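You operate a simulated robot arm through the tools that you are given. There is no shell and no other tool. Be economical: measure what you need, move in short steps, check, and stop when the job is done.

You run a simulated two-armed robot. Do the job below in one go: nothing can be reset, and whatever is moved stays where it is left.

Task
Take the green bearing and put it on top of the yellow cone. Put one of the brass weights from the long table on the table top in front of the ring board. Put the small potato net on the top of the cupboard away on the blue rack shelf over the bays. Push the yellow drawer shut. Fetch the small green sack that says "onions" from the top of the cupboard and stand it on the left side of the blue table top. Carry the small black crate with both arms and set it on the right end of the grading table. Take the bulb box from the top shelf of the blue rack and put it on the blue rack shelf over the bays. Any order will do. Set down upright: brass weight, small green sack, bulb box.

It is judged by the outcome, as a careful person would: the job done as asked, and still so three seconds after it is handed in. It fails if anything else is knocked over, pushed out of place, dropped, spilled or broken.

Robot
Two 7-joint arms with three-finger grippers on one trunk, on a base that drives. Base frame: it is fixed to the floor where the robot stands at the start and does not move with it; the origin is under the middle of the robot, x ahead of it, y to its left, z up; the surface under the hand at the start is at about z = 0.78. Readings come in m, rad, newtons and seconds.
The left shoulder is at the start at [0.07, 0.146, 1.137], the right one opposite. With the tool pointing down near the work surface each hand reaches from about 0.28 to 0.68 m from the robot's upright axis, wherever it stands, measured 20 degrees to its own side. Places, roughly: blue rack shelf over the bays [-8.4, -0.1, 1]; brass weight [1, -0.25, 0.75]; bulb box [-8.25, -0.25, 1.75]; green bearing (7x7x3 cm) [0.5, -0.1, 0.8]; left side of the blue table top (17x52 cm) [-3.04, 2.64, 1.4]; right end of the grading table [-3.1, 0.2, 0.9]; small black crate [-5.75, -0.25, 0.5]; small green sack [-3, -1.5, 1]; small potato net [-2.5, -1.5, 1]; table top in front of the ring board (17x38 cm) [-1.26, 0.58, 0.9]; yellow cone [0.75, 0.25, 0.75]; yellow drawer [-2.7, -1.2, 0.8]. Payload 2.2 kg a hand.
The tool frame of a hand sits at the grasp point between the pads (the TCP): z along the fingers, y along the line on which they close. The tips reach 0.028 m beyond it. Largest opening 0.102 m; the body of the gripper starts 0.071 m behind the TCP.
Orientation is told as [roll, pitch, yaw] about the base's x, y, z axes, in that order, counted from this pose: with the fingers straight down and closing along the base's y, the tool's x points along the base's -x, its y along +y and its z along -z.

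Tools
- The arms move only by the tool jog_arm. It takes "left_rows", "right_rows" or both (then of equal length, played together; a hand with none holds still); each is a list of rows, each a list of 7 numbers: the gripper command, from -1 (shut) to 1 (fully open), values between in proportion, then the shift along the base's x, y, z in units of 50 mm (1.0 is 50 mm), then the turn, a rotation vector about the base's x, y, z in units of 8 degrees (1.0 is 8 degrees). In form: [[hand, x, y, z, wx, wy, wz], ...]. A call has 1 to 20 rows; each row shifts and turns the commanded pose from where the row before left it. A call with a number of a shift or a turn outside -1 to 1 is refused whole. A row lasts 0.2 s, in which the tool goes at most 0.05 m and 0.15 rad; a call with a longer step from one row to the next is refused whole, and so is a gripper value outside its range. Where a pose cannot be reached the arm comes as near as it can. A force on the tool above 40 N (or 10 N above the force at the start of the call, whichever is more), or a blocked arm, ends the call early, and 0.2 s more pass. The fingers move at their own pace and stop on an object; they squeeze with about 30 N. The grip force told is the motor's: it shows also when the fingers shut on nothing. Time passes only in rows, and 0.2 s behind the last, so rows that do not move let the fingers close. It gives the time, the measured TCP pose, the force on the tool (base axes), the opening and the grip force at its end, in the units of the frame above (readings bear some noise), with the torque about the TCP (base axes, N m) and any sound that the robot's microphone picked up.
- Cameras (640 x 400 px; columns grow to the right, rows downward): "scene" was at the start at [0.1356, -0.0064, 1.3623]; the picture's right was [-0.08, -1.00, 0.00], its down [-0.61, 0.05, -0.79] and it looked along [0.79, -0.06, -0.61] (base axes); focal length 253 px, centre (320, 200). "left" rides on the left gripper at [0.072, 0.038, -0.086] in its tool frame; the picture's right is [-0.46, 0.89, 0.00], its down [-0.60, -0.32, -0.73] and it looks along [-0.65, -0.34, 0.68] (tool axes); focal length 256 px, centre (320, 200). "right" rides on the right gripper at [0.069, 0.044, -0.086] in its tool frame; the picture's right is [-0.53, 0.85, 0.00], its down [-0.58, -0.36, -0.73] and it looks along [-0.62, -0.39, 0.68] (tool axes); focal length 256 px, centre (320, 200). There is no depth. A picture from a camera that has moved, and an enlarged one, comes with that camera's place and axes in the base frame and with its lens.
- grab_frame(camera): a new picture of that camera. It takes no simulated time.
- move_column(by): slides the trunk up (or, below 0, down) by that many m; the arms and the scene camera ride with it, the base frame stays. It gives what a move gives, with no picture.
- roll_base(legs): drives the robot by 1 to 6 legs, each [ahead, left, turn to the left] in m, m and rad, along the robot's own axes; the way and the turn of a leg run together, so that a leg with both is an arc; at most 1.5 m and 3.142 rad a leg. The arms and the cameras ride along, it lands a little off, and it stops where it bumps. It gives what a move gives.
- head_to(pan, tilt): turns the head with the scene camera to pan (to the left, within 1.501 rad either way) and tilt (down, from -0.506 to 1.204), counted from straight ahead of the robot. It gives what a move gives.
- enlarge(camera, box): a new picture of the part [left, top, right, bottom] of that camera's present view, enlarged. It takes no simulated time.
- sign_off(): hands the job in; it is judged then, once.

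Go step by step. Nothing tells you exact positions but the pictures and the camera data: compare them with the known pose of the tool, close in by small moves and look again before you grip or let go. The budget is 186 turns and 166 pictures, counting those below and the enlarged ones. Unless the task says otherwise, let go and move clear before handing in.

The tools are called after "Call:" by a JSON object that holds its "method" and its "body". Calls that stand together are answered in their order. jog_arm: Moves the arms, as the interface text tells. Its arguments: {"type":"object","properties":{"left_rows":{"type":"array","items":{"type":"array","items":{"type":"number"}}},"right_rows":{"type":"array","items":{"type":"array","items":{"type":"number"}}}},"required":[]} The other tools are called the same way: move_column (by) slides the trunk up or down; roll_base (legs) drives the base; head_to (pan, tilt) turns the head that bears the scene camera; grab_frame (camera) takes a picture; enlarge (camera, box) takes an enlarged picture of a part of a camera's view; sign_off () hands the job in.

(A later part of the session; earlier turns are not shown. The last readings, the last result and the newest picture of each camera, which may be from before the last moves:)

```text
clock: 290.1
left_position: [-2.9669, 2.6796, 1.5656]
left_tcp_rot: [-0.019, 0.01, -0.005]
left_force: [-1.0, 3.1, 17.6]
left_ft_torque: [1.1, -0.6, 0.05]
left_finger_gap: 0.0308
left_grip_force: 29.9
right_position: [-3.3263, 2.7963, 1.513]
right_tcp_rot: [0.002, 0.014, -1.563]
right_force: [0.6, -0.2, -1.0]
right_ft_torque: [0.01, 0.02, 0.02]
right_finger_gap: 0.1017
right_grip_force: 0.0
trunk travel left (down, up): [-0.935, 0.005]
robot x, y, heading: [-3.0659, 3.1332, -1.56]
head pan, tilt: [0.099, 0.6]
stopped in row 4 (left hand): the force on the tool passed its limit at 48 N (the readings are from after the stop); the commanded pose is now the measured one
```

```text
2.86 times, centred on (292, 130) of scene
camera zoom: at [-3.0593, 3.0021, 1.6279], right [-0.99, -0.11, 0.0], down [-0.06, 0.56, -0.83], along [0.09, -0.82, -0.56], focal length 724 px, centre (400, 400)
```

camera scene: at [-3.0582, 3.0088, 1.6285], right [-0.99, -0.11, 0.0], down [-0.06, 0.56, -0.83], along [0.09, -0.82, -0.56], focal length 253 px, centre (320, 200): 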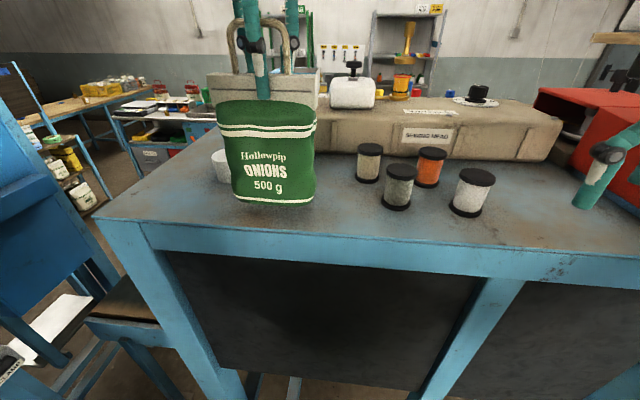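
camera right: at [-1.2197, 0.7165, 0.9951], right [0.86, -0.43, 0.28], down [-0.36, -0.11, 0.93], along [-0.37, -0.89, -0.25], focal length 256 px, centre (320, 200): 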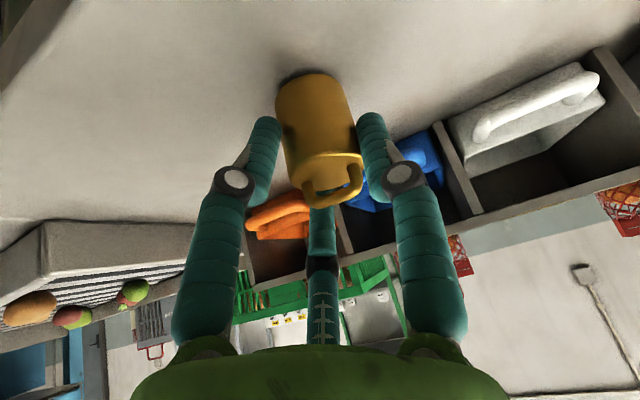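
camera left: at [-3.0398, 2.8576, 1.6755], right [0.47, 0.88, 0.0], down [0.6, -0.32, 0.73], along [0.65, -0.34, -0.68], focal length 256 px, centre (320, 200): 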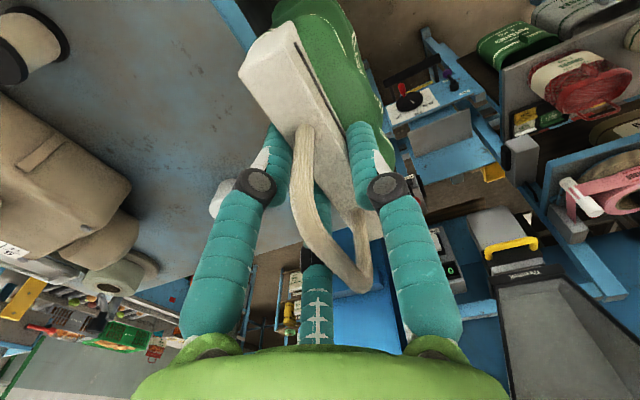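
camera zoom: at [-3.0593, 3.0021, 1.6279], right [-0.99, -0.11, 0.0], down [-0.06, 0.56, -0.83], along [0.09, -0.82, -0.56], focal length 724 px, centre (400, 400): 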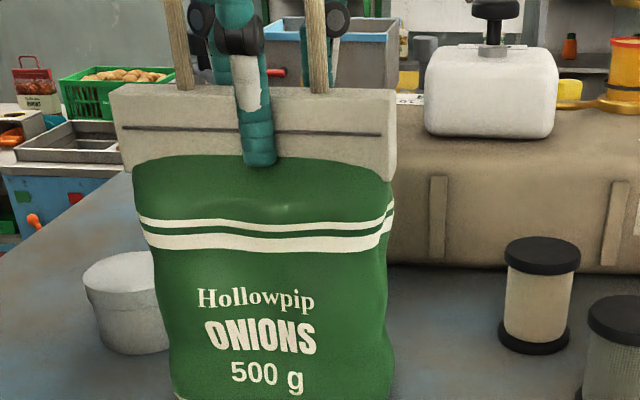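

It touched down a little early. I'll ease up a few millimetres to take the pressure off, and check it's upright.

Call:
{"method": "jog_arm", "body": {"left_rows": [[-1, 0, 0, 0.1, 0, 0, 0], [-1, 0, 0, 0, 0, 0, 0]]}}

Call:
{"method": "grab_frame", "body": {"camera": "left"}}

Call:
{"method": "enlarge", "body": {"camera": "scene", "box": [160, 80, 416, 240]}}

```text
clock: 290.7
left_position: [-2.9652, 2.6728, 1.565]
left_tcp_rot: [-0.014, 0.006, -0.004]
left_force: [0.2, 0.3, -5.4]
left_ft_torque: [-0.05, 0.03, -0.02]
left_finger_gap: 0.0306
left_grip_force: 29.9
right_position: [-3.3236, 2.7922, 1.5101]
right_tcp_rot: [0.001, 0.016, -1.562]
right_force: [0.5, 0.5, -0.3]
right_ft_torque: [0.02, 0.01, -0.02]
right_finger_gap: 0.102
right_grip_force: 0.2
trunk travel left (down, up): [-0.935, 0.005]
robot x, y, heading: [-3.0651, 3.1357, -1.566]
head pan, tilt: [0.099, 0.6]
```

```text
58 pictures are left
camera left: at [-3.0378, 2.7121, 1.6525], right [0.47, 0.88, -0.02], down [0.61, -0.31, 0.73], along [0.64, -0.35, -0.68], focal length 256 px, centre (320, 200)
```

left: 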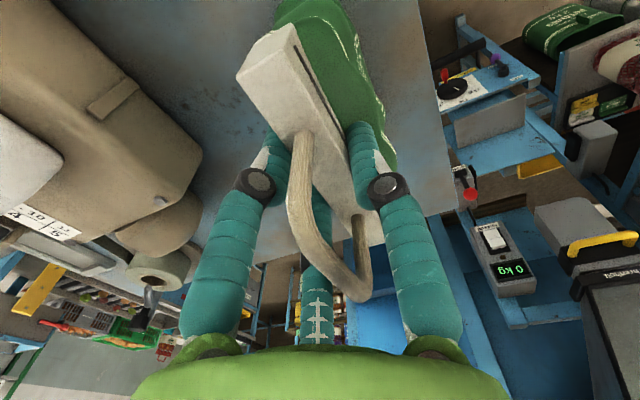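

```text
2.50 times, centred on (288, 160) of scene
camera zoom: at [-3.0578, 2.9979, 1.6273], right [-0.99, -0.11, 0.0], down [-0.06, 0.56, -0.82], along [0.09, -0.82, -0.57], focal length 634 px, centre (400, 300)
```

zoom: 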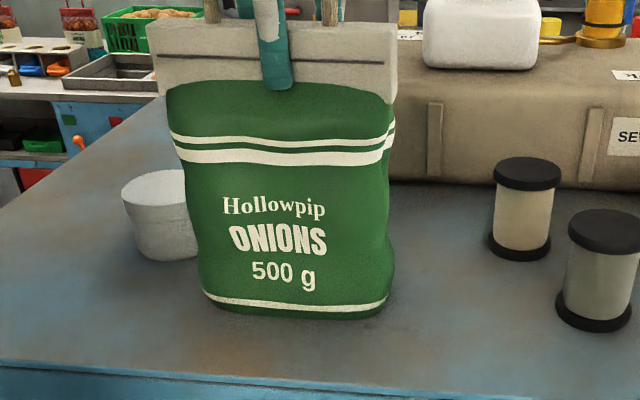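

Call:
{"method": "jog_arm", "body": {"left_rows": [[-1, 0, 0.06, -0.04, 0.05, 0, 0], [-1, 0, 0, 0, 0.05, 0, 0]]}}

Call:
{"method": "jog_arm", "body": {"left_rows": [[-1, 0, 0, -0.04, 0, 0, 0], [-1, 0, 0, 0, 0, 0, 0]]}}

```text
clock: 291.3
left_position: [-2.9652, 2.6773, 1.5654]
left_tcp_rot: [-0.002, 0.009, -0.003]
left_force: [0.0, 0.5, -3.4]
left_ft_torque: [0.02, 0.03, -0.04]
left_finger_gap: 0.0306
left_grip_force: 30.2
right_position: [-3.3248, 2.7925, 1.5116]
right_tcp_rot: [0.0, 0.015, -1.564]
right_force: [-0.4, -0.1, -0.4]
right_ft_torque: [0.0, 0.0, 0.01]
right_finger_gap: 0.1019
right_grip_force: 0.0
trunk travel left (down, up): [-0.935, 0.005]
robot x, y, heading: [-3.0658, 3.1363, -1.564]
head pan, tilt: [0.099, 0.6]
```

```text
clock: 291.9
left_position: [-2.9663, 2.6797, 1.5659]
left_tcp_rot: [-0.006, 0.011, -0.002]
left_force: [2.3, -3.9, 21.0]
left_ft_torque: [-0.02, -0.62, -0.08]
left_finger_gap: 0.0303
left_grip_force: 29.9
right_position: [-3.3233, 2.7948, 1.5099]
right_tcp_rot: [-0.001, 0.014, -1.564]
right_force: [-0.4, 0.2, -0.6]
right_ft_torque: [0.03, 0.0, -0.02]
right_finger_gap: 0.1019
right_grip_force: 0.2
trunk travel left (down, up): [-0.935, 0.005]
robot x, y, heading: [-3.0642, 3.136, -1.561]
head pan, tilt: [0.099, 0.6]
```

The base is on the table. I'll ease up 1.5 mm, open gently and rise straight up.

Call:
{"method": "jog_arm", "body": {"left_rows": [[-1, 0, 0, 0.035, 0, 0, 0], [-0.3, 0, 0, 0, 0, 0, 0], [0.1, 0, 0, 0, 0, 0, 0], [0.6, 0, 0, 0, 0, 0, 0], [1, 0, 0, 0, 0, 0, 0], [1, 0, 0, 0, 0, 0, 0]]}}

Call:
{"method": "grab_frame", "body": {"camera": "left"}}

```text
clock: 293.3
left_position: [-2.9654, 2.6782, 1.5655]
left_tcp_rot: [-0.002, 0.006, -0.005]
left_force: [0.1, 0.6, 0.3]
left_ft_torque: [0.0, 0.02, 0.0]
left_finger_gap: 0.1018
left_grip_force: 0.1
right_position: [-3.3242, 2.795, 1.5109]
right_tcp_rot: [-0.001, 0.017, -1.564]
right_force: [0.0, -0.3, -0.1]
right_ft_torque: [0.0, -0.03, 0.02]
right_finger_gap: 0.102
right_grip_force: 0.0
trunk travel left (down, up): [-0.935, 0.005]
robot x, y, heading: [-3.0687, 3.1388, -1.563]
head pan, tilt: [0.099, 0.6]
```

```text
56 pictures are left
camera left: at [-3.0376, 2.7157, 1.6522], right [0.47, 0.88, -0.01], down [0.61, -0.32, 0.73], along [0.64, -0.34, -0.69], focal length 256 px, centre (320, 200)
```

left: 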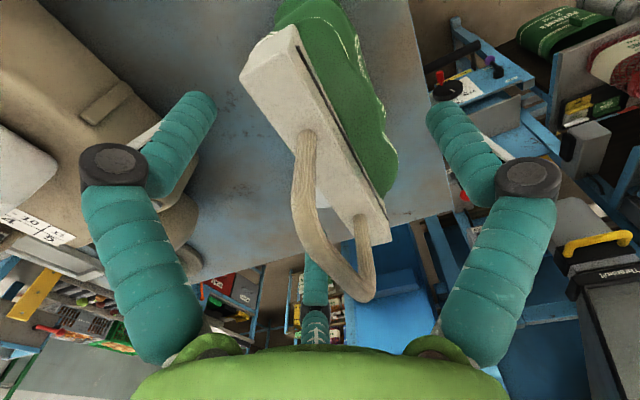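

The sack stands freely, but the arm is at its ceiling so I can't lift off over the loop; I'll slide off sideways along the header instead (fingertips are above cup and jars). First pull the right hand back a bit.

Call:
{"method": "jog_arm", "body": {"left_rows": [[1, 0, 0, 0.1, 0, 0, 0], [1, 0, 0, 0.1, 0, 0, 0]], "right_rows": [[1, 0, 0.6, 0.3, 0, 0, 0], [1, 0, 0.6, 0.3, 0, 0, 0]]}}

Call:
{"method": "grab_frame", "body": {"camera": "left"}}

```text
clock: 293.9
left_position: [-2.9654, 2.6828, 1.5761]
left_tcp_rot: [-0.005, 0.006, -0.003]
left_force: [-0.3, 0.7, 0.4]
left_ft_torque: [-0.02, 0.01, -0.01]
left_finger_gap: 0.102
left_grip_force: 0.0
right_position: [-3.3128, 2.8533, 1.5335]
right_tcp_rot: [-0.001, 0.014, -1.564]
right_force: [-0.8, 0.0, -0.9]
right_ft_torque: [-0.05, -0.01, -0.02]
right_finger_gap: 0.1021
right_grip_force: 0.0
right hand out of reach, approached as far as the arm can: row 2
trunk travel left (down, up): [-0.935, 0.005]
robot x, y, heading: [-3.0647, 3.1421, -1.563]
head pan, tilt: [0.099, 0.6]
```

```text
55 pictures are left
camera left: at [-3.0371, 2.7211, 1.6634], right [0.47, 0.88, -0.01], down [0.61, -0.32, 0.73], along [0.64, -0.35, -0.69], focal length 256 px, centre (320, 200)
```

left: 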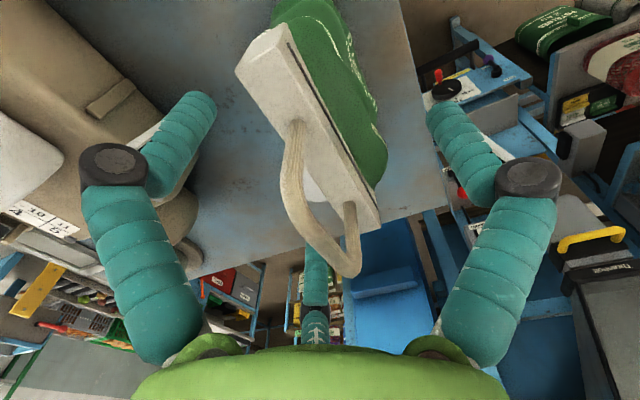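

Call:
{"method": "roll_base", "body": {"legs": [[0, 0.13, 0]]}}

Call:
{"method": "grab_frame", "body": {"camera": "scene"}}

```text
clock: 295.2
left_position: [-2.845, 2.6812, 1.5773]
left_tcp_rot: [-0.002, 0.001, -0.005]
left_force: [-2.0, 0.5, 0.4]
left_ft_torque: [-0.03, -0.06, 0.01]
left_finger_gap: 0.1021
left_grip_force: 0.1
right_position: [-3.1923, 2.8501, 1.5306]
right_tcp_rot: [0.006, 0.015, -1.564]
right_force: [-0.6, -0.2, 0.1]
right_ft_torque: [0.0, -0.05, 0.03]
right_finger_gap: 0.102
right_grip_force: 0.1
trunk travel left (down, up): [-0.935, 0.005]
robot x, y, heading: [-2.9403, 3.1366, -1.561]
head pan, tilt: [0.099, 0.6]
```

```text
54 pictures are left
camera scene: at [-2.9385, 3.0017, 1.6278], right [-0.99, -0.11, -0.01], down [-0.06, 0.56, -0.83], along [0.09, -0.82, -0.56], focal length 253 px, centre (320, 200)
```

scene: 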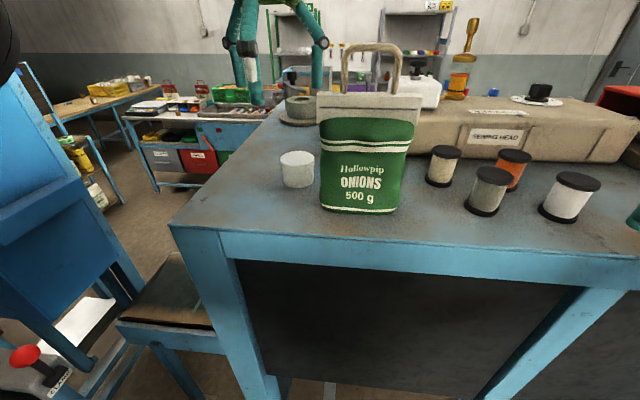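

The sack stands upright on the bench, cup and jars untouched. I'll back off and retrace my way out from behind the bench.

Call:
{"method": "roll_base", "body": {"legs": [[-0.22, 0, 0], [0, -1.08, 0], [0, 0, 2.32]]}}

```text
clock: 307.4
left_position: [-3.7451, 3.7205, 1.5754]
left_tcp_rot: [-0.002, 0.008, 2.28]
left_force: [0.1, 0.1, -0.5]
left_ft_torque: [0.03, 0.01, -0.01]
left_finger_gap: 0.102
left_grip_force: 0.0
right_position: [-3.6461, 3.3477, 1.5322]
right_tcp_rot: [0.001, 0.016, 0.721]
right_force: [-0.7, -0.3, -0.4]
right_ft_torque: [-0.01, 0.0, 0.02]
right_finger_gap: 0.102
right_grip_force: 0.1
trunk travel left (down, up): [-0.935, 0.005]
robot x, y, heading: [-4.0194, 3.3399, 0.721]
head pan, tilt: [0.099, 0.6]
```

Call:
{"method": "roll_base", "body": {"legs": [[-0.9, -0.193, 0], [0, 0, 0.83], [-1.4, 0, 0], [-1.4, -0.28, 0], [-0.45, -0.15, 0], [0, 0, 3.12]]}}

Call:
{"method": "head_to", "body": {"pan": 0.0, "tilt": 0.5}}

Call:
{"method": "grab_frame", "body": {"camera": "scene"}}

```text
clock: 337.6
left_position: [-4.0226, -1.1339, 1.5748]
left_tcp_rot: [-0.001, 0.007, -0.032]
left_force: [0.2, 0.1, -0.7]
left_ft_torque: [0.03, 0.03, 0.01]
left_finger_gap: 0.1022
left_grip_force: 0.0
right_position: [-4.3634, -0.9554, 1.5331]
right_tcp_rot: [0.004, 0.015, -1.59]
right_force: [-0.5, 0.2, -0.7]
right_ft_torque: [-0.01, -0.03, -0.03]
right_finger_gap: 0.1021
right_grip_force: 0.0
trunk travel left (down, up): [-0.935, 0.005]
robot x, y, heading: [-4.1108, -0.6741, -1.585]
head pan, tilt: [0.099, 0.6]
```

```text
clock: 338.3
left_position: [-4.0218, -1.1339, 1.5759]
left_tcp_rot: [-0.001, 0.007, -0.03]
left_force: [-0.6, -0.3, 0.3]
left_ft_torque: [-0.01, 0.0, 0.03]
left_finger_gap: 0.102
left_grip_force: 0.0
right_position: [-4.3635, -0.956, 1.5313]
right_tcp_rot: [0.003, 0.017, -1.589]
right_force: [0.3, 0.2, 0.2]
right_ft_torque: [-0.02, 0.0, 0.01]
right_finger_gap: 0.1019
right_grip_force: 0.1
trunk travel left (down, up): [-0.935, 0.005]
robot x, y, heading: [-4.1114, -0.678, -1.592]
head pan, tilt: [0.0, 0.499]
```

```text
53 pictures are left
camera scene: at [-4.1149, -0.8136, 1.6367], right [-1.0, 0.02, 0.0], down [0.01, 0.48, -0.88], along [-0.02, -0.88, -0.48], focal length 253 px, centre (320, 200)
```

scene: 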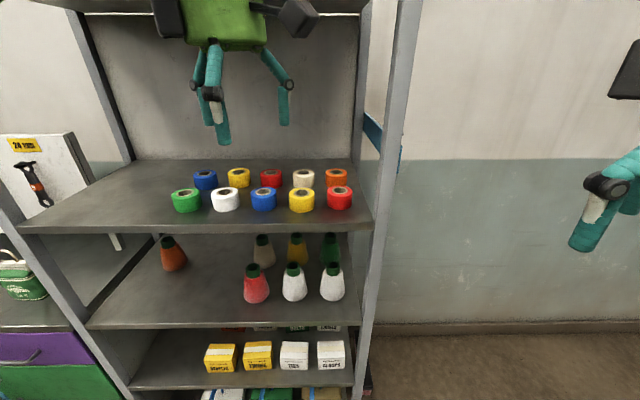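

Call:
{"method": "roll_base", "body": {"legs": [[0, 1.42, 0.02]]}}

Call:
{"method": "move_column", "body": {"by": -0.2}}

Call:
{"method": "head_to", "body": {"pan": 0.1, "tilt": 0.6}}

Call:
{"method": "grab_frame", "body": {"camera": "scene"}}

```text
clock: 345.3
left_position: [-2.5984, -1.1494, 1.5764]
left_tcp_rot: [-0.001, 0.007, -0.02]
left_force: [-0.1, -0.6, -0.2]
left_ft_torque: [-0.01, -0.04, -0.01]
left_finger_gap: 0.1018
left_grip_force: 0.1
right_position: [-2.9421, -0.976, 1.5313]
right_tcp_rot: [0.002, 0.017, -1.58]
right_force: [-1.1, 0.0, 0.5]
right_ft_torque: [0.0, -0.03, 0.02]
right_finger_gap: 0.1019
right_grip_force: 0.1
trunk travel left (down, up): [-0.935, 0.005]
robot x, y, heading: [-2.6896, -0.692, -1.575]
head pan, tilt: [0.0, 0.499]
```

```text
clock: 347.5
left_position: [-2.5959, -1.1493, 1.3767]
left_tcp_rot: [-0.001, 0.007, -0.02]
left_force: [-0.3, 0.4, 0.1]
left_ft_torque: [-0.02, -0.04, 0.01]
left_finger_gap: 0.1022
left_grip_force: 0.1
right_position: [-2.9386, -0.9762, 1.3329]
right_tcp_rot: [0.003, 0.016, -1.579]
right_force: [0.1, 0.1, 0.2]
right_ft_torque: [-0.01, 0.01, -0.02]
right_finger_gap: 0.1018
right_grip_force: 0.0
trunk travel left (down, up): [-0.735, 0.205]
robot x, y, heading: [-2.6883, -0.691, -1.579]
head pan, tilt: [0.0, 0.499]
```

```text
clock: 348.2
left_position: [-2.5966, -1.1509, 1.3752]
left_tcp_rot: [-0.003, 0.006, -0.019]
left_force: [-0.5, -0.2, 0.3]
left_ft_torque: [0.0, 0.04, 0.01]
left_finger_gap: 0.1021
left_grip_force: 0.0
right_position: [-2.9386, -0.9753, 1.331]
right_tcp_rot: [0.003, 0.016, -1.579]
right_force: [0.3, -0.5, -0.3]
right_ft_torque: [-0.01, 0.0, 0.01]
right_finger_gap: 0.1021
right_grip_force: 0.0
trunk travel left (down, up): [-0.735, 0.205]
robot x, y, heading: [-2.6889, -0.6913, -1.58]
head pan, tilt: [0.099, 0.6]
```

```text
52 pictures are left
camera scene: at [-2.6839, -0.8279, 1.4277], right [-1.0, -0.09, 0.0], down [-0.05, 0.56, -0.83], along [0.08, -0.82, -0.56], focal length 253 px, centre (320, 200)
```

scene: 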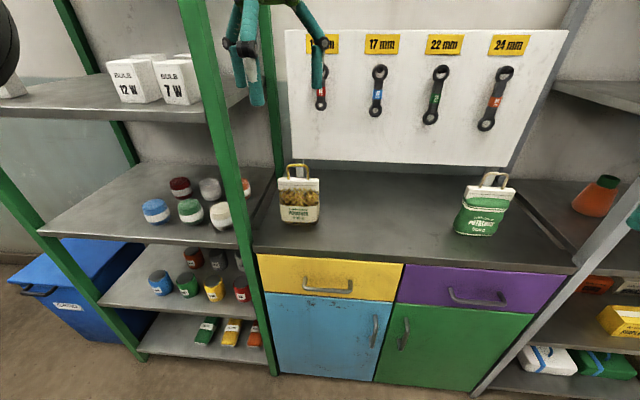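

The net's header is at about (-2.56, -1.48), top z≈1.05. I'll move in and line up the left hand above it.

Call:
{"method": "roll_base", "body": {"legs": [[0.21, 0, 0]]}}

Call:
{"method": "jog_arm", "body": {"left_rows": [[1, 0.2, -0.1, -0.7, 0, 0, 0], [1, 0.2, -0.4, -0.7, 0, 0, 0], [1, 0.2, -0.5, -0.7, 0, 0, 0], [1, 0.1, -0.5, -0.7, 0, 0, 0], [1, 0, -0.4, -0.6, 0, 0, 0], [1, 0, 0, 0, 0, 0, 0]]}}

Call:
{"method": "grab_frame", "body": {"camera": "left"}}

```text
clock: 349.8
left_position: [-2.5941, -1.3532, 1.3766]
left_tcp_rot: [-0.003, 0.008, -0.013]
left_force: [-0.5, 0.2, 0.6]
left_ft_torque: [-0.06, -0.01, 0.02]
left_finger_gap: 0.1018
left_grip_force: 0.1
right_position: [-2.9384, -1.1793, 1.3328]
right_tcp_rot: [0.003, 0.011, -1.572]
right_force: [-1.0, 0.1, -0.1]
right_ft_torque: [-0.08, -0.01, -0.01]
right_finger_gap: 0.1018
right_grip_force: 0.0
trunk travel left (down, up): [-0.735, 0.205]
robot x, y, heading: [-2.6973, -0.8972, -1.568]
head pan, tilt: [0.099, 0.6]
```

```text
clock: 351.2
left_position: [-2.5604, -1.4512, 1.2069]
left_tcp_rot: [-0.003, 0.007, -0.015]
left_force: [-0.2, -0.2, -0.6]
left_ft_torque: [0.01, 0.0, 0.0]
left_finger_gap: 0.1021
left_grip_force: 0.0
right_position: [-2.9386, -1.1825, 1.332]
right_tcp_rot: [0.003, 0.013, -1.572]
right_force: [0.0, 0.7, 0.0]
right_ft_torque: [0.0, 0.01, 0.02]
right_finger_gap: 0.102
right_grip_force: 0.2
trunk travel left (down, up): [-0.735, 0.205]
robot x, y, heading: [-2.6893, -0.8962, -1.57]
head pan, tilt: [0.099, 0.6]
```

```text
51 pictures are left
camera left: at [-2.6324, -1.4131, 1.2944], right [0.48, 0.88, -0.01], down [0.6, -0.32, 0.73], along [0.64, -0.35, -0.69], focal length 256 px, centre (320, 200)
```

left: 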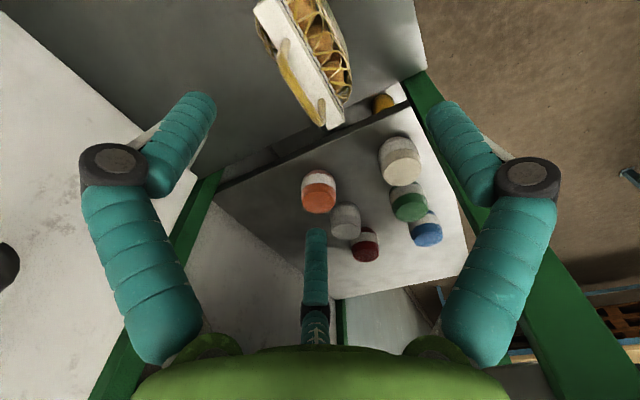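

Call:
{"method": "jog_arm", "body": {"left_rows": [[1, 0.06, -0.3, -0.2, 0, 0, 0], [1, 0, -0.14, -0.6, 0, 0, 0], [1, 0, 0, -0.7, 0, 0, 0], [1, 0, 0, -0.7, 0, 0, 0], [1, 0, 0, -0.7, 0, 0, 0], [1, 0, 0, -0.45, 0, 0, 0], [1, 0, 0, 0, 0, 0, 0]]}}

Call:
{"method": "grab_frame", "body": {"camera": "left"}}

```text
clock: 352.6
left_position: [-2.5739, -1.4549, 1.0706]
left_tcp_rot: [-0.061, -0.001, -0.029]
left_force: [-0.5, -0.9, 1.1]
left_ft_torque: [0.0, -0.02, -0.01]
left_finger_gap: 0.1019
left_grip_force: 0.0
right_position: [-2.9521, -1.1562, 1.335]
right_tcp_rot: [0.01, -0.007, -1.573]
right_force: [-0.9, 0.3, -1.0]
right_ft_torque: [0.0, 0.01, 0.03]
right_finger_gap: 0.1019
right_grip_force: 0.0
trunk travel left (down, up): [-0.735, 0.205]
robot x, y, heading: [-2.6941, -0.8975, -1.566]
head pan, tilt: [0.099, 0.6]
stopped in row 7 (left hand): the force on the tool passed its limit at 52 N (the readings are from after the stop); the commanded pose is now the measured one
```

```text
50 pictures are left
camera left: at [-2.6456, -1.4101, 1.1544], right [0.49, 0.87, -0.05], down [0.59, -0.29, 0.75], along [0.64, -0.4, -0.66], focal length 256 px, centre (320, 200)
```

left: 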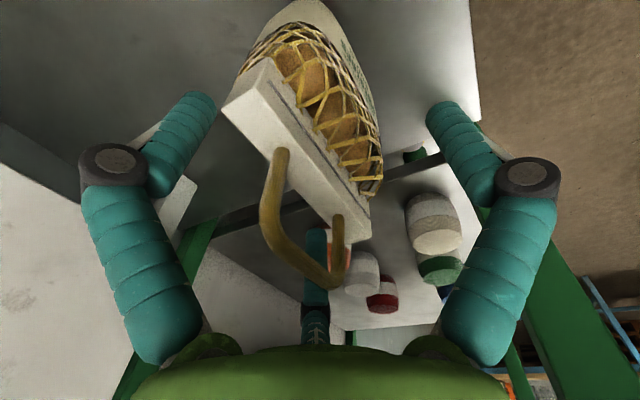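

The hand was stopped by a contact. I'll look before doing anything else.

Call:
{"method": "grab_frame", "body": {"camera": "scene"}}

```text
49 pictures are left
camera scene: at [-2.6981, -1.0058, 1.4298], right [-1.0, -0.1, -0.01], down [-0.05, 0.55, -0.84], along [0.09, -0.83, -0.55], focal length 253 px, centre (320, 200)
```

scene: 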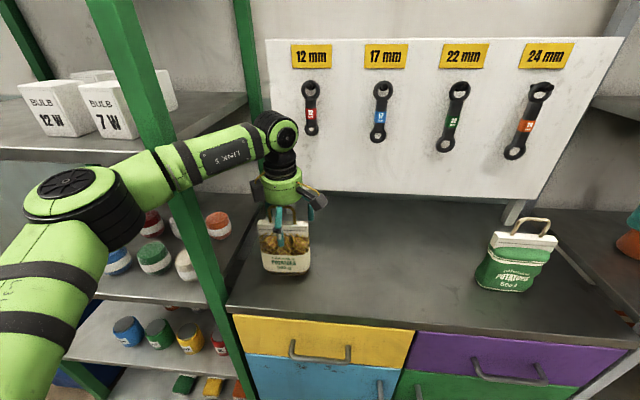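

My left forearm met the green shelf post. I'll lift straight off, back away, and use the right hand instead, whose elbow points the other way.

Call:
{"method": "jog_arm", "body": {"left_rows": [[1, 0, 0, 0.4, 0, 0, 0], [1, 0, 0, 0.6, 0, 0, 0], [1, 0, 0.1, 0.6, 0, 0, 0], [1, 0, 0.3, 0.6, 0, 0, 0]]}}

Call:
{"method": "grab_frame", "body": {"camera": "scene"}}

```text
clock: 353.6
left_position: [-2.567, -1.4437, 1.173]
left_tcp_rot: [-0.045, 0.001, -0.019]
left_force: [0.6, 1.1, 0.1]
left_ft_torque: [0.01, 0.0, 0.04]
left_finger_gap: 0.1019
left_grip_force: 0.0
right_position: [-2.9484, -1.1694, 1.333]
right_tcp_rot: [0.009, 0.002, -1.574]
right_force: [0.5, 0.5, 0.7]
right_ft_torque: [0.0, 0.0, 0.02]
right_finger_gap: 0.1019
right_grip_force: 0.0
trunk travel left (down, up): [-0.735, 0.205]
robot x, y, heading: [-2.688, -0.8971, -1.573]
head pan, tilt: [0.099, 0.6]
```

```text
48 pictures are left
camera scene: at [-2.6942, -1.02, 1.4294], right [-1.0, -0.1, -0.01], down [-0.05, 0.55, -0.83], along [0.09, -0.83, -0.56], focal length 253 px, centre (320, 200)
```

scene: 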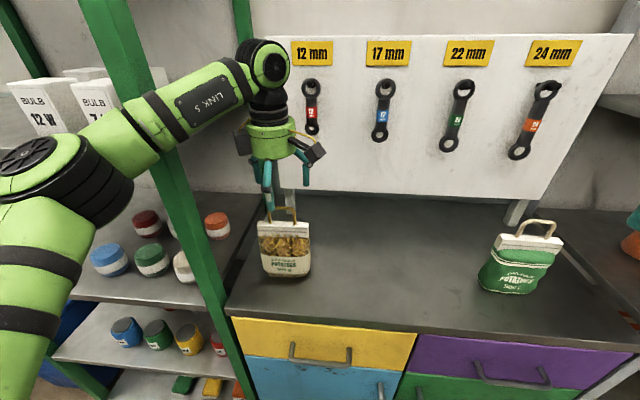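

Call:
{"method": "roll_base", "body": {"legs": [[-0.25, 0, 0]]}}

Call:
{"method": "jog_arm", "body": {"left_rows": [[1, 0, 0.9, 0.3, 0, 0, 0], [1, 0, 0.9, 0.3, 0, 0, 0], [1, 0, 0.9, 0.3, 0, 0, 0], [1, 0, 0.9, 0.3, 0, 0, 0], [1, 0, 0, 0, 0, 0, 0], [1, 0, 0, 0, 0, 0, 0], [1, 0, 0, 0, 0, 0, 0], [1, 0, 0, 0, 0, 0, 0], [1, 0, 0, 0, 0, 0, 0], [1, 0, 0, 0, 0, 0, 0], [1, 0, 0, 0, 0, 0, 0], [1, 0, 0, 0, 0, 0, 0]], "right_rows": [[1, 0, 0, 0, 0, 0, -0.93], [1, 0, 0, 0, 0, 0, -0.93], [1, 0, 0, 0, 0, 0, -0.93], [1, 0, 0, 0, 0, 0, -0.93], [1, 0.2, -0.3, -0.2, 0, 0, -0.93], [1, 0.2, -0.3, -0.2, 0, 0, -0.93], [1, 0.2, -0.3, -0.2, 0, 0, -0.93], [1, 0.2, -0.3, -0.2, 0, 0, -0.93], [1, 0.2, -0.3, -0.2, 0, 0, -0.93], [1, 0.2, -0.3, -0.2, 0, 0, -0.93], [1, 0.2, -0.3, -0.2, 0, 0, -0.93], [1, 0.2, -0.3, -0.2, 0, 0, -0.93]]}}

Call:
{"method": "roll_base", "body": {"legs": [[0, 0.28, 0]]}}

Call:
{"method": "head_to", "body": {"pan": -0.15, "tilt": 0.6}}

Call:
{"method": "grab_frame", "body": {"camera": "scene"}}

```text
clock: 355.4
left_position: [-2.5596, -1.2102, 1.1651]
left_tcp_rot: [-0.033, 0.009, -0.019]
left_force: [0.3, 0.2, -0.1]
left_ft_torque: [0.03, -0.06, -0.04]
left_finger_gap: 0.1021
left_grip_force: 0.0
right_position: [-2.939, -0.9368, 1.331]
right_tcp_rot: [0.001, 0.014, -1.575]
right_force: [-0.3, -0.1, -0.2]
right_ft_torque: [0.07, -0.01, -0.04]
right_finger_gap: 0.1018
right_grip_force: 0.1
trunk travel left (down, up): [-0.735, 0.205]
robot x, y, heading: [-2.6937, -0.6492, -1.573]
head pan, tilt: [0.099, 0.6]
```

```text
clock: 358.0
left_position: [-2.5592, -1.0288, 1.2278]
left_tcp_rot: [-0.031, 0.008, -0.02]
left_force: [0.4, 0.1, -0.9]
left_ft_torque: [0.0, 0.02, -0.01]
left_finger_gap: 0.1018
left_grip_force: 0.0
right_position: [-2.8581, -1.0567, 1.2504]
right_tcp_rot: [-0.001, 0.014, -3.137]
right_force: [0.6, -0.9, 0.2]
right_ft_torque: [-0.03, 0.03, 0.0]
right_finger_gap: 0.1019
right_grip_force: 0.0
trunk travel left (down, up): [-0.735, 0.205]
robot x, y, heading: [-2.691, -0.6496, -1.576]
head pan, tilt: [0.099, 0.6]
```

```text
clock: 360.0
left_position: [-2.2803, -1.0289, 1.2293]
left_tcp_rot: [-0.033, 0.009, -0.023]
left_force: [0.0, -0.4, 0.1]
left_ft_torque: [-0.02, -0.01, -0.01]
left_finger_gap: 0.1021
left_grip_force: 0.0
right_position: [-2.5786, -1.0552, 1.2491]
right_tcp_rot: [0.001, 0.017, -3.139]
right_force: [-0.8, 0.0, 0.3]
right_ft_torque: [-0.01, -0.03, 0.01]
right_finger_gap: 0.1021
right_grip_force: 0.0
trunk travel left (down, up): [-0.735, 0.205]
robot x, y, heading: [-2.4122, -0.6526, -1.578]
head pan, tilt: [0.099, 0.6]
```

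```text
clock: 360.8
left_position: [-2.2762, -1.0283, 1.2286]
left_tcp_rot: [-0.033, 0.009, -0.024]
left_force: [0.9, -0.1, 0.5]
left_ft_torque: [-0.01, -0.01, -0.03]
left_finger_gap: 0.102
left_grip_force: 0.1
right_position: [-2.5759, -1.057, 1.2514]
right_tcp_rot: [0.0, 0.015, -3.139]
right_force: [-0.1, -0.2, -0.5]
right_ft_torque: [0.02, -0.01, -0.01]
right_finger_gap: 0.1019
right_grip_force: 0.1
trunk travel left (down, up): [-0.735, 0.205]
robot x, y, heading: [-2.4098, -0.6465, -1.572]
head pan, tilt: [-0.15, 0.6]
```

```text
47 pictures are left
camera scene: at [-2.4223, -0.7872, 1.4277], right [-0.99, 0.15, 0.0], down [0.09, 0.56, -0.83], along [-0.13, -0.82, -0.56], focal length 253 px, centre (320, 200)
```

scene: 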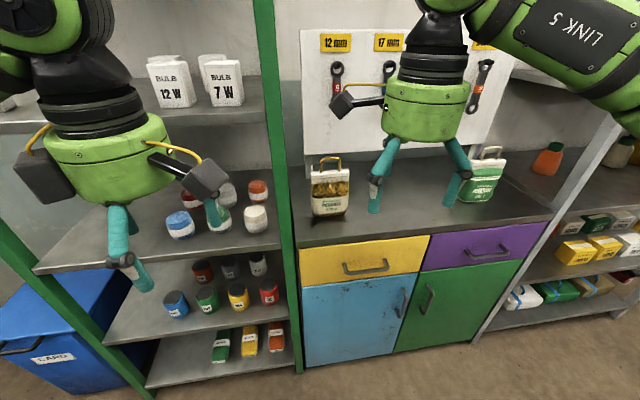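

Call:
{"method": "jog_arm", "body": {"left_rows": [[1, 0, 0.8, 0.3, 0, 0, 0], [1, 0, 0.7, 0.3, 0, 0, 0]]}}

Call:
{"method": "roll_base", "body": {"legs": [[0.24, 0, 0]]}}

Call:
{"method": "jog_arm", "body": {"right_rows": [[1, 0.1, -0.6, 0, 0, 0, 0], [1, 0.1, -0.7, 0, 0, 0, 0], [1, 0.1, -0.6, 0, 0, 0, 0], [1, 0.1, -0.6, -0.3, 0, 0, 0], [1, 0, -0.5, -0.4, 0, 0, 0], [1, 0, 0, 0, 0, 0, 0]]}}

Call:
{"method": "grab_frame", "body": {"camera": "right"}}

Call:
{"method": "grab_frame", "body": {"camera": "scene"}}

```text
clock: 361.4
left_position: [-2.2783, -0.9513, 1.2598]
left_tcp_rot: [-0.036, 0.009, -0.021]
left_force: [-0.5, 0.8, -1.0]
left_ft_torque: [-0.02, 0.01, -0.03]
left_finger_gap: 0.1019
left_grip_force: 0.1
right_position: [-2.5775, -1.0529, 1.2524]
right_tcp_rot: [0.001, 0.015, -3.139]
right_force: [-0.9, 0.7, -0.1]
right_ft_torque: [0.0, 0.02, 0.0]
right_finger_gap: 0.1021
right_grip_force: 0.0
trunk travel left (down, up): [-0.735, 0.205]
robot x, y, heading: [-2.4112, -0.6502, -1.58]
head pan, tilt: [-0.15, 0.6]
```

```text
clock: 363.1
left_position: [-2.2795, -1.1883, 1.2597]
left_tcp_rot: [-0.036, 0.009, -0.024]
left_force: [-0.4, -0.1, 0.0]
left_ft_torque: [-0.02, 0.01, -0.03]
left_finger_gap: 0.1018
left_grip_force: 0.0
right_position: [-2.5772, -1.2911, 1.252]
right_tcp_rot: [0.004, 0.016, -3.136]
right_force: [0.3, 0.0, 0.4]
right_ft_torque: [0.01, 0.02, 0.0]
right_finger_gap: 0.102
right_grip_force: 0.0
trunk travel left (down, up): [-0.735, 0.205]
robot x, y, heading: [-2.4107, -0.8846, -1.575]
head pan, tilt: [-0.15, 0.6]
```

```text
clock: 364.5
left_position: [-2.281, -1.1903, 1.2616]
left_tcp_rot: [-0.035, 0.009, -0.023]
left_force: [-0.6, 0.7, 0.3]
left_ft_torque: [-0.01, 0.02, 0.02]
left_finger_gap: 0.1019
left_grip_force: 0.1
right_position: [-2.5569, -1.4416, 1.2163]
right_tcp_rot: [0.001, 0.016, -3.136]
right_force: [0.1, 0.7, -0.1]
right_ft_torque: [-0.03, 0.03, -0.02]
right_finger_gap: 0.1018
right_grip_force: 0.1
trunk travel left (down, up): [-0.735, 0.205]
robot x, y, heading: [-2.4103, -0.885, -1.578]
head pan, tilt: [-0.15, 0.6]
```

```text
46 pictures are left
camera right: at [-2.4884, -1.4849, 1.3045], right [-0.53, -0.85, -0.01], down [-0.59, 0.36, 0.72], along [-0.61, 0.39, -0.69], focal length 256 px, centre (320, 200)
```

right: 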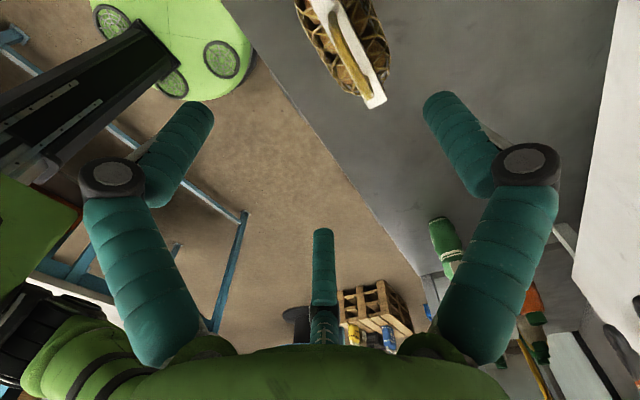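

```text
45 pictures are left
camera scene: at [-2.4248, -1.0236, 1.4278], right [-0.99, 0.16, 0.0], down [0.09, 0.56, -0.83], along [-0.13, -0.82, -0.56], focal length 253 px, centre (320, 200)
```

scene: 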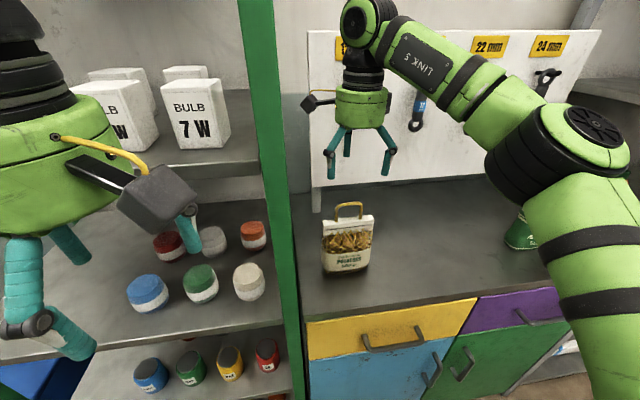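

Clear on both sides now. I'll align on the header and descend.

Call:
{"method": "jog_arm", "body": {"right_rows": [[1, -0.1, -0.3, -0.2, 0, 0, 0], [1, 0, -0.18, -0.6, 0, 0, 0], [1, 0, 0, -0.7, 0, 0, 0], [1, 0, 0, -0.7, 0, 0, 0], [1, 0, 0, -0.7, 0, 0, 0], [1, 0, 0, -0.6, 0, 0, 0], [1, 0, 0, 0, 0, 0, 0]]}}

Call:
{"method": "grab_frame", "body": {"camera": "right"}}

```text
clock: 366.1
left_position: [-2.2798, -1.1914, 1.2594]
left_tcp_rot: [-0.033, 0.009, -0.024]
left_force: [-0.6, 0.2, 0.0]
left_ft_torque: [-0.05, -0.01, 0.02]
left_finger_gap: 0.1018
left_grip_force: 0.0
right_position: [-2.5622, -1.4636, 1.0393]
right_tcp_rot: [0.003, 0.014, -3.138]
right_force: [-0.7, -0.3, 0.5]
right_ft_torque: [0.02, 0.02, 0.0]
right_finger_gap: 0.102
right_grip_force: 0.1
trunk travel left (down, up): [-0.735, 0.205]
robot x, y, heading: [-2.4064, -0.8889, -1.574]
head pan, tilt: [-0.15, 0.6]
```

```text
44 pictures are left
camera right: at [-2.4947, -1.5084, 1.1272], right [-0.53, -0.85, -0.01], down [-0.59, 0.36, 0.72], along [-0.61, 0.39, -0.69], focal length 256 px, centre (320, 200)
```

right: 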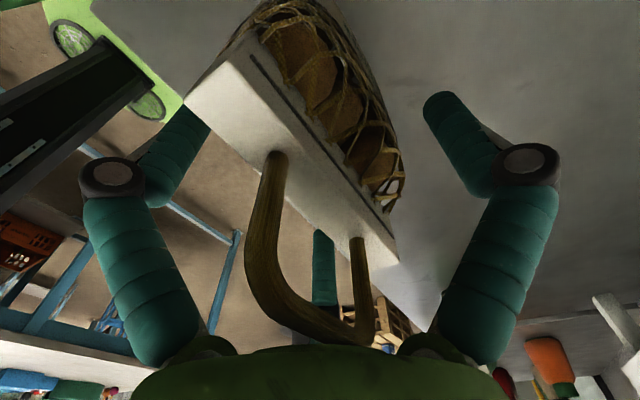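

Call:
{"method": "jog_arm", "body": {"right_rows": [[0.3, 0, 0, 0, 0, 0, 0], [-0.3, 0, 0, 0, 0, 0, 0], [-1, 0, 0, 0, 0, 0, 0], [-1, 0, 0, 0, 0, 0, 0], [-1, 0, 0, 0, 0, 0, 0], [-1, 0, 0, 0.15, 0, 0, 0], [-1, 0, 0, 0.3, 0, 0, 0], [-1, 0, 0, 0.5, 0, 0, 0], [-1, 0, 0, 0.6, 0, 0, 0], [-1, 0, 0, 0.6, 0, 0, 0], [-1, 0, 0, 0.6, 0, 0, 0], [-1, 0, 0, 0, 0, 0, 0]]}}

Call:
{"method": "grab_frame", "body": {"camera": "scene"}}

```text
clock: 368.7
left_position: [-2.28, -1.1923, 1.2592]
left_tcp_rot: [-0.033, 0.009, -0.025]
left_force: [-0.2, 0.4, -0.6]
left_ft_torque: [0.02, 0.01, -0.01]
left_finger_gap: 0.1019
left_grip_force: 0.0
right_position: [-2.5628, -1.466, 1.1817]
right_tcp_rot: [0.0, 0.016, -3.137]
right_force: [0.0, -0.1, -5.7]
right_ft_torque: [0.05, -0.01, -0.01]
right_finger_gap: 0.0306
right_grip_force: 29.8
trunk travel left (down, up): [-0.735, 0.205]
robot x, y, heading: [-2.4098, -0.8869, -1.574]
head pan, tilt: [-0.15, 0.6]
```

```text
43 pictures are left
camera scene: at [-2.4251, -1.0252, 1.4276], right [-0.99, 0.16, 0.0], down [0.09, 0.56, -0.82], along [-0.13, -0.81, -0.57], focal length 253 px, centre (320, 200)
```

scene: 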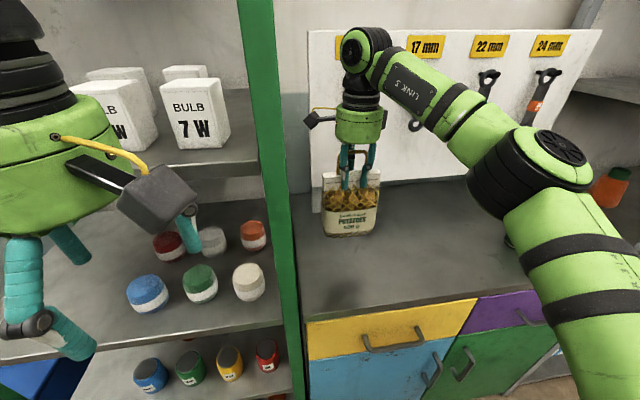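

Net held. I'll back out, turn west, drive past the cupboard and look at the way to the blue rack.

Call:
{"method": "roll_base", "body": {"legs": [[-0.24, 0, 0]]}}

Call:
{"method": "jog_arm", "body": {"left_rows": [[1, 0, 0, 0.2, 0, 0, 0], [1, 0, 0, 0.2, 0, 0, 0], [1, 0, 0, 0.2, 0, 0, 0]], "right_rows": [[-1, 0, 0.6, 0.4, 0, 0, 0], [-1, 0, 0.6, 0.4, 0, 0, 0], [-1, 0, 0.6, 0.4, 0, 0, 0]]}}

Call:
{"method": "roll_base", "body": {"legs": [[0, 0, -1.57], [1.2, 0, 0], [0.6, 0, 0]]}}

Call:
{"method": "head_to", "body": {"pan": 0, "tilt": 0.35}}

Call:
{"method": "grab_frame", "body": {"camera": "scene"}}

```text
clock: 370.5
left_position: [-2.2787, -0.9599, 1.2598]
left_tcp_rot: [-0.033, 0.009, -0.021]
left_force: [0.3, -0.3, 1.0]
left_ft_torque: [0.03, -0.03, -0.03]
left_finger_gap: 0.102
left_grip_force: 0.0
right_position: [-2.5593, -1.2356, 1.1792]
right_tcp_rot: [-0.002, 0.015, -3.135]
right_force: [0.2, -0.8, -5.8]
right_ft_torque: [0.03, 0.0, 0.03]
right_finger_gap: 0.0306
right_grip_force: 30.1
trunk travel left (down, up): [-0.735, 0.205]
robot x, y, heading: [-2.4079, -0.6554, -1.574]
head pan, tilt: [-0.15, 0.6]
```

```text
clock: 371.3
left_position: [-2.2779, -0.9574, 1.2898]
left_tcp_rot: [-0.033, 0.007, -0.02]
left_force: [1.0, 0.2, 1.0]
left_ft_torque: [-0.07, 0.02, 0.01]
left_finger_gap: 0.102
left_grip_force: 0.1
right_position: [-2.5613, -1.1402, 1.2389]
right_tcp_rot: [0.002, 0.014, -3.133]
right_force: [-0.6, 0.7, -5.2]
right_ft_torque: [0.03, 0.0, -0.04]
right_finger_gap: 0.0306
right_grip_force: 30.1
trunk travel left (down, up): [-0.735, 0.205]
robot x, y, heading: [-2.4122, -0.6556, -1.575]
head pan, tilt: [-0.15, 0.6]
```

```text
clock: 384.2
left_position: [-4.484, -0.6518, 1.2899]
left_tcp_rot: [-0.033, 0.01, -1.653]
left_force: [0.8, -0.4, -0.6]
left_ft_torque: [-0.01, 0.02, 0.02]
left_finger_gap: 0.1019
left_grip_force: 0.1
right_position: [-4.6502, -0.3598, 1.238]
right_tcp_rot: [0.001, 0.016, 1.516]
right_force: [0.3, 0.1, -5.1]
right_ft_torque: [0.02, 0.0, 0.01]
right_finger_gap: 0.0302
right_grip_force: 29.4
trunk travel left (down, up): [-0.735, 0.205]
robot x, y, heading: [-4.1687, -0.5405, 3.073]
head pan, tilt: [-0.15, 0.6]
```

```text
clock: 384.9
left_position: [-4.4849, -0.6521, 1.289]
left_tcp_rot: [-0.033, 0.009, -1.652]
left_force: [-0.4, -0.6, 0.5]
left_ft_torque: [0.0, -0.02, -0.01]
left_finger_gap: 0.102
left_grip_force: 0.1
right_position: [-4.6521, -0.3583, 1.2372]
right_tcp_rot: [0.0, 0.015, 1.517]
right_force: [-0.7, -0.3, -5.8]
right_ft_torque: [0.0, -0.03, 0.04]
right_finger_gap: 0.03
right_grip_force: 30.0
trunk travel left (down, up): [-0.735, 0.205]
robot x, y, heading: [-4.1745, -0.5393, 3.08]
head pan, tilt: [0.0, 0.351]
```

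```text
42 pictures are left
camera scene: at [-4.3175, -0.5292, 1.4502], right [0.06, 1.0, 0.0], down [0.34, -0.02, -0.94], along [-0.94, 0.06, -0.35], focal length 253 px, centre (320, 200)
```

scene: 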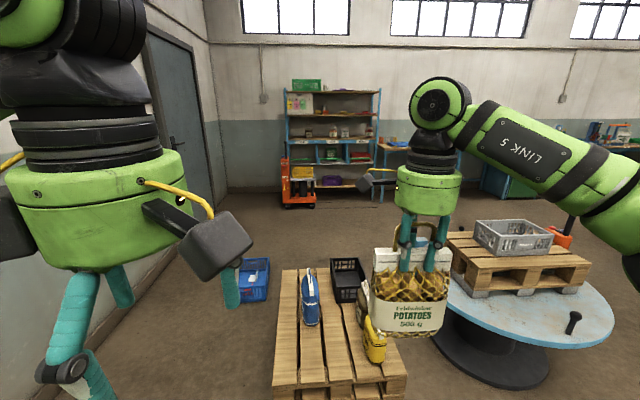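

The rack stands at the far west wall. Pallet and spool table block the direct line, so I'll pass north of the spool table.

Call:
{"method": "roll_base", "body": {"legs": [[0, -1.0, 0.06], [0, -0.95, 0], [1.5, 0, 0], [1.3, 0, 0]]}}

Call:
{"method": "head_to", "body": {"pan": 0.5, "tilt": 0.3}}

Call:
{"method": "grab_frame", "body": {"camera": "scene"}}

```text
clock: 407.4
left_position: [-7.1589, 1.1884, 1.2892]
left_tcp_rot: [-0.035, 0.01, -1.556]
left_force: [1.0, -0.3, 0.5]
left_ft_torque: [0.01, 0.0, -0.03]
left_finger_gap: 0.1023
left_grip_force: 0.2
right_position: [-7.3538, 1.4648, 1.2383]
right_tcp_rot: [0.002, 0.015, 1.616]
right_force: [0.2, -0.1, -5.4]
right_ft_torque: [-0.01, -0.01, -0.02]
right_finger_gap: 0.0303
right_grip_force: 30.2
trunk travel left (down, up): [-0.735, 0.205]
robot x, y, heading: [-6.859, 1.3364, -3.104]
head pan, tilt: [0.0, 0.351]
```

```text
clock: 408.4
left_position: [-7.1591, 1.1896, 1.2898]
left_tcp_rot: [-0.033, 0.009, -1.553]
left_force: [-0.8, 0.0, 0.2]
left_ft_torque: [0.02, 0.01, 0.02]
left_finger_gap: 0.1021
left_grip_force: 0.2
right_position: [-7.354, 1.4656, 1.2373]
right_tcp_rot: [-0.001, 0.016, 1.617]
right_force: [-0.1, 0.6, -4.6]
right_ft_torque: [-0.01, -0.01, 0.03]
right_finger_gap: 0.0302
right_grip_force: 30.2
trunk travel left (down, up): [-0.735, 0.205]
robot x, y, heading: [-6.8603, 1.3312, -3.106]
head pan, tilt: [0.499, 0.3]
```

```text
41 pictures are left
camera scene: at [-6.9919, 1.2833, 1.4551], right [-0.51, 0.86, 0.0], down [0.26, 0.15, -0.96], along [-0.82, -0.49, -0.3], focal length 253 px, centre (320, 200)
```

scene: 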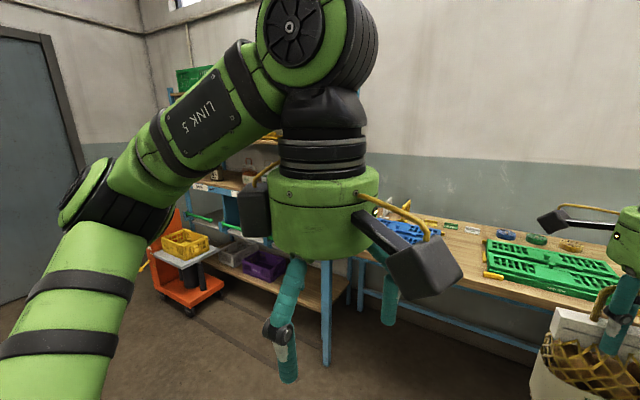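

Call:
{"method": "roll_base", "body": {"legs": [[0, 1.38, -0.03]]}}

Call:
{"method": "head_to", "body": {"pan": 0.1, "tilt": 0.15}}

Call:
{"method": "grab_frame", "body": {"camera": "scene"}}

```text
clock: 415.2
left_position: [-7.1391, -0.1724, 1.2889]
left_tcp_rot: [-0.033, 0.011, -1.59]
left_force: [-0.8, 1.1, -0.1]
left_ft_torque: [0.01, -0.02, 0.05]
left_finger_gap: 0.1019
left_grip_force: 0.0
right_position: [-7.3255, 0.1109, 1.2363]
right_tcp_rot: [0.001, 0.016, 1.579]
right_force: [-0.9, 0.4, -5.3]
right_ft_torque: [0.06, -0.06, -0.03]
right_finger_gap: 0.0303
right_grip_force: 29.9
trunk travel left (down, up): [-0.735, 0.205]
robot x, y, heading: [-6.8363, -0.0404, 3.141]
head pan, tilt: [0.499, 0.3]
```

```text
clock: 416.1
left_position: [-7.1403, -0.1717, 1.2897]
left_tcp_rot: [-0.032, 0.009, -1.59]
left_force: [-0.5, 0.5, -1.2]
left_ft_torque: [-0.03, 0.0, 0.02]
left_finger_gap: 0.1019
left_grip_force: 0.0
right_position: [-7.3258, 0.11, 1.2382]
right_tcp_rot: [0.001, 0.012, 1.578]
right_force: [-0.2, -0.4, -5.6]
right_ft_torque: [-0.01, -0.02, 0.03]
right_finger_gap: 0.0301
right_grip_force: 29.6
trunk travel left (down, up): [-0.735, 0.205]
robot x, y, heading: [-6.8338, -0.0399, 3.141]
head pan, tilt: [0.099, 0.15]
```

```text
40 pictures are left
camera scene: at [-6.9796, -0.049, 1.469], right [-0.1, 0.99, 0.0], down [0.15, 0.01, -0.99], along [-0.98, -0.1, -0.15], focal length 253 px, centre (320, 200)
```

scene: 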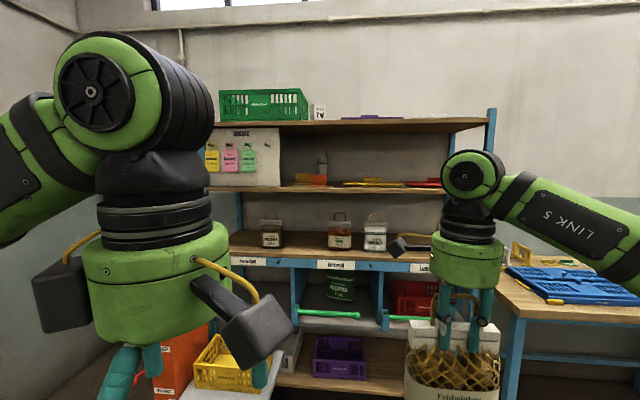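

The shelf over the bays is at z≈1.0 with about 0.33 m headroom, holding three bags; the bulb box is on the top shelf beside a green basket. The net may lie, so I'll tilt the right hand forward to slide it in flat. First tilt and check.

Call:
{"method": "jog_arm", "body": {"right_rows": [[-1, 0.2, 0, 0, 0, 0.9, 0], [-1, 0.2, 0, 0, 0, 0.9, 0], [-1, 0.2, 0, 0, 0, 0.9, 0], [-1, 0.2, 0, 0, 0, 0.9, 0], [-1, 0, 0, 0, 0, 0.9, 0], [-1, 0, 0, 0, 0, 0.9, 0], [-1, 0, 0, 0, 0, 0.9, 0], [-1, 0, 0, 0, 0, 0.9, 0], [-1, 0, 0, 0, 0, 0.9, 0], [-1, 0, 0, 0, 0, 0.9, 0], [-1, 0, 0, 0, 0, 0.9, 0]]}}

Call:
{"method": "head_to", "body": {"pan": -0.1, "tilt": 0.3}}

Call:
{"method": "grab_frame", "body": {"camera": "scene"}}

```text
clock: 418.5
left_position: [-7.1409, -0.1717, 1.2901]
left_tcp_rot: [-0.034, 0.01, -1.59]
left_force: [0.5, 0.2, -0.1]
left_ft_torque: [0.02, -0.03, 0.03]
left_finger_gap: 0.1021
left_grip_force: 0.1
right_position: [-7.3189, 0.0977, 1.2566]
right_tcp_rot: [1.381, -0.008, 1.586]
right_force: [-0.8, 0.1, -4.9]
right_ft_torque: [0.02, -0.45, 0.01]
right_finger_gap: 0.0302
right_grip_force: 30.0
right hand out of reach, approached as far as the arm can: row 10, 11
trunk travel left (down, up): [-0.735, 0.205]
robot x, y, heading: [-6.8354, -0.0392, 3.144]
head pan, tilt: [0.099, 0.15]
```

```text
clock: 419.2
left_position: [-7.1405, -0.1714, 1.2895]
left_tcp_rot: [-0.034, 0.01, -1.589]
left_force: [0.2, -0.1, 0.0]
left_ft_torque: [-0.04, 0.01, -0.01]
left_finger_gap: 0.1021
left_grip_force: 0.1
right_position: [-7.318, 0.0976, 1.2563]
right_tcp_rot: [1.38, -0.007, 1.586]
right_force: [0.4, 0.4, -5.1]
right_ft_torque: [0.02, -0.45, -0.01]
right_finger_gap: 0.0303
right_grip_force: 30.2
trunk travel left (down, up): [-0.735, 0.205]
robot x, y, heading: [-6.8407, -0.0416, 3.138]
head pan, tilt: [-0.099, 0.3]
```

```text
39 pictures are left
camera scene: at [-6.9803, -0.0302, 1.4551], right [0.1, 1.0, 0.0], down [0.29, -0.03, -0.96], along [-0.95, 0.09, -0.3], focal length 253 px, centre (320, 200)
```

scene: 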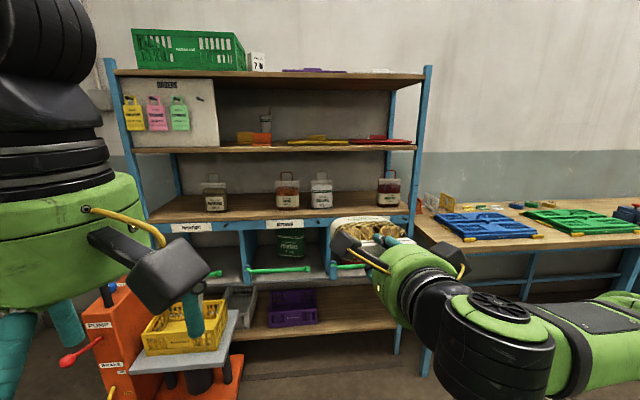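

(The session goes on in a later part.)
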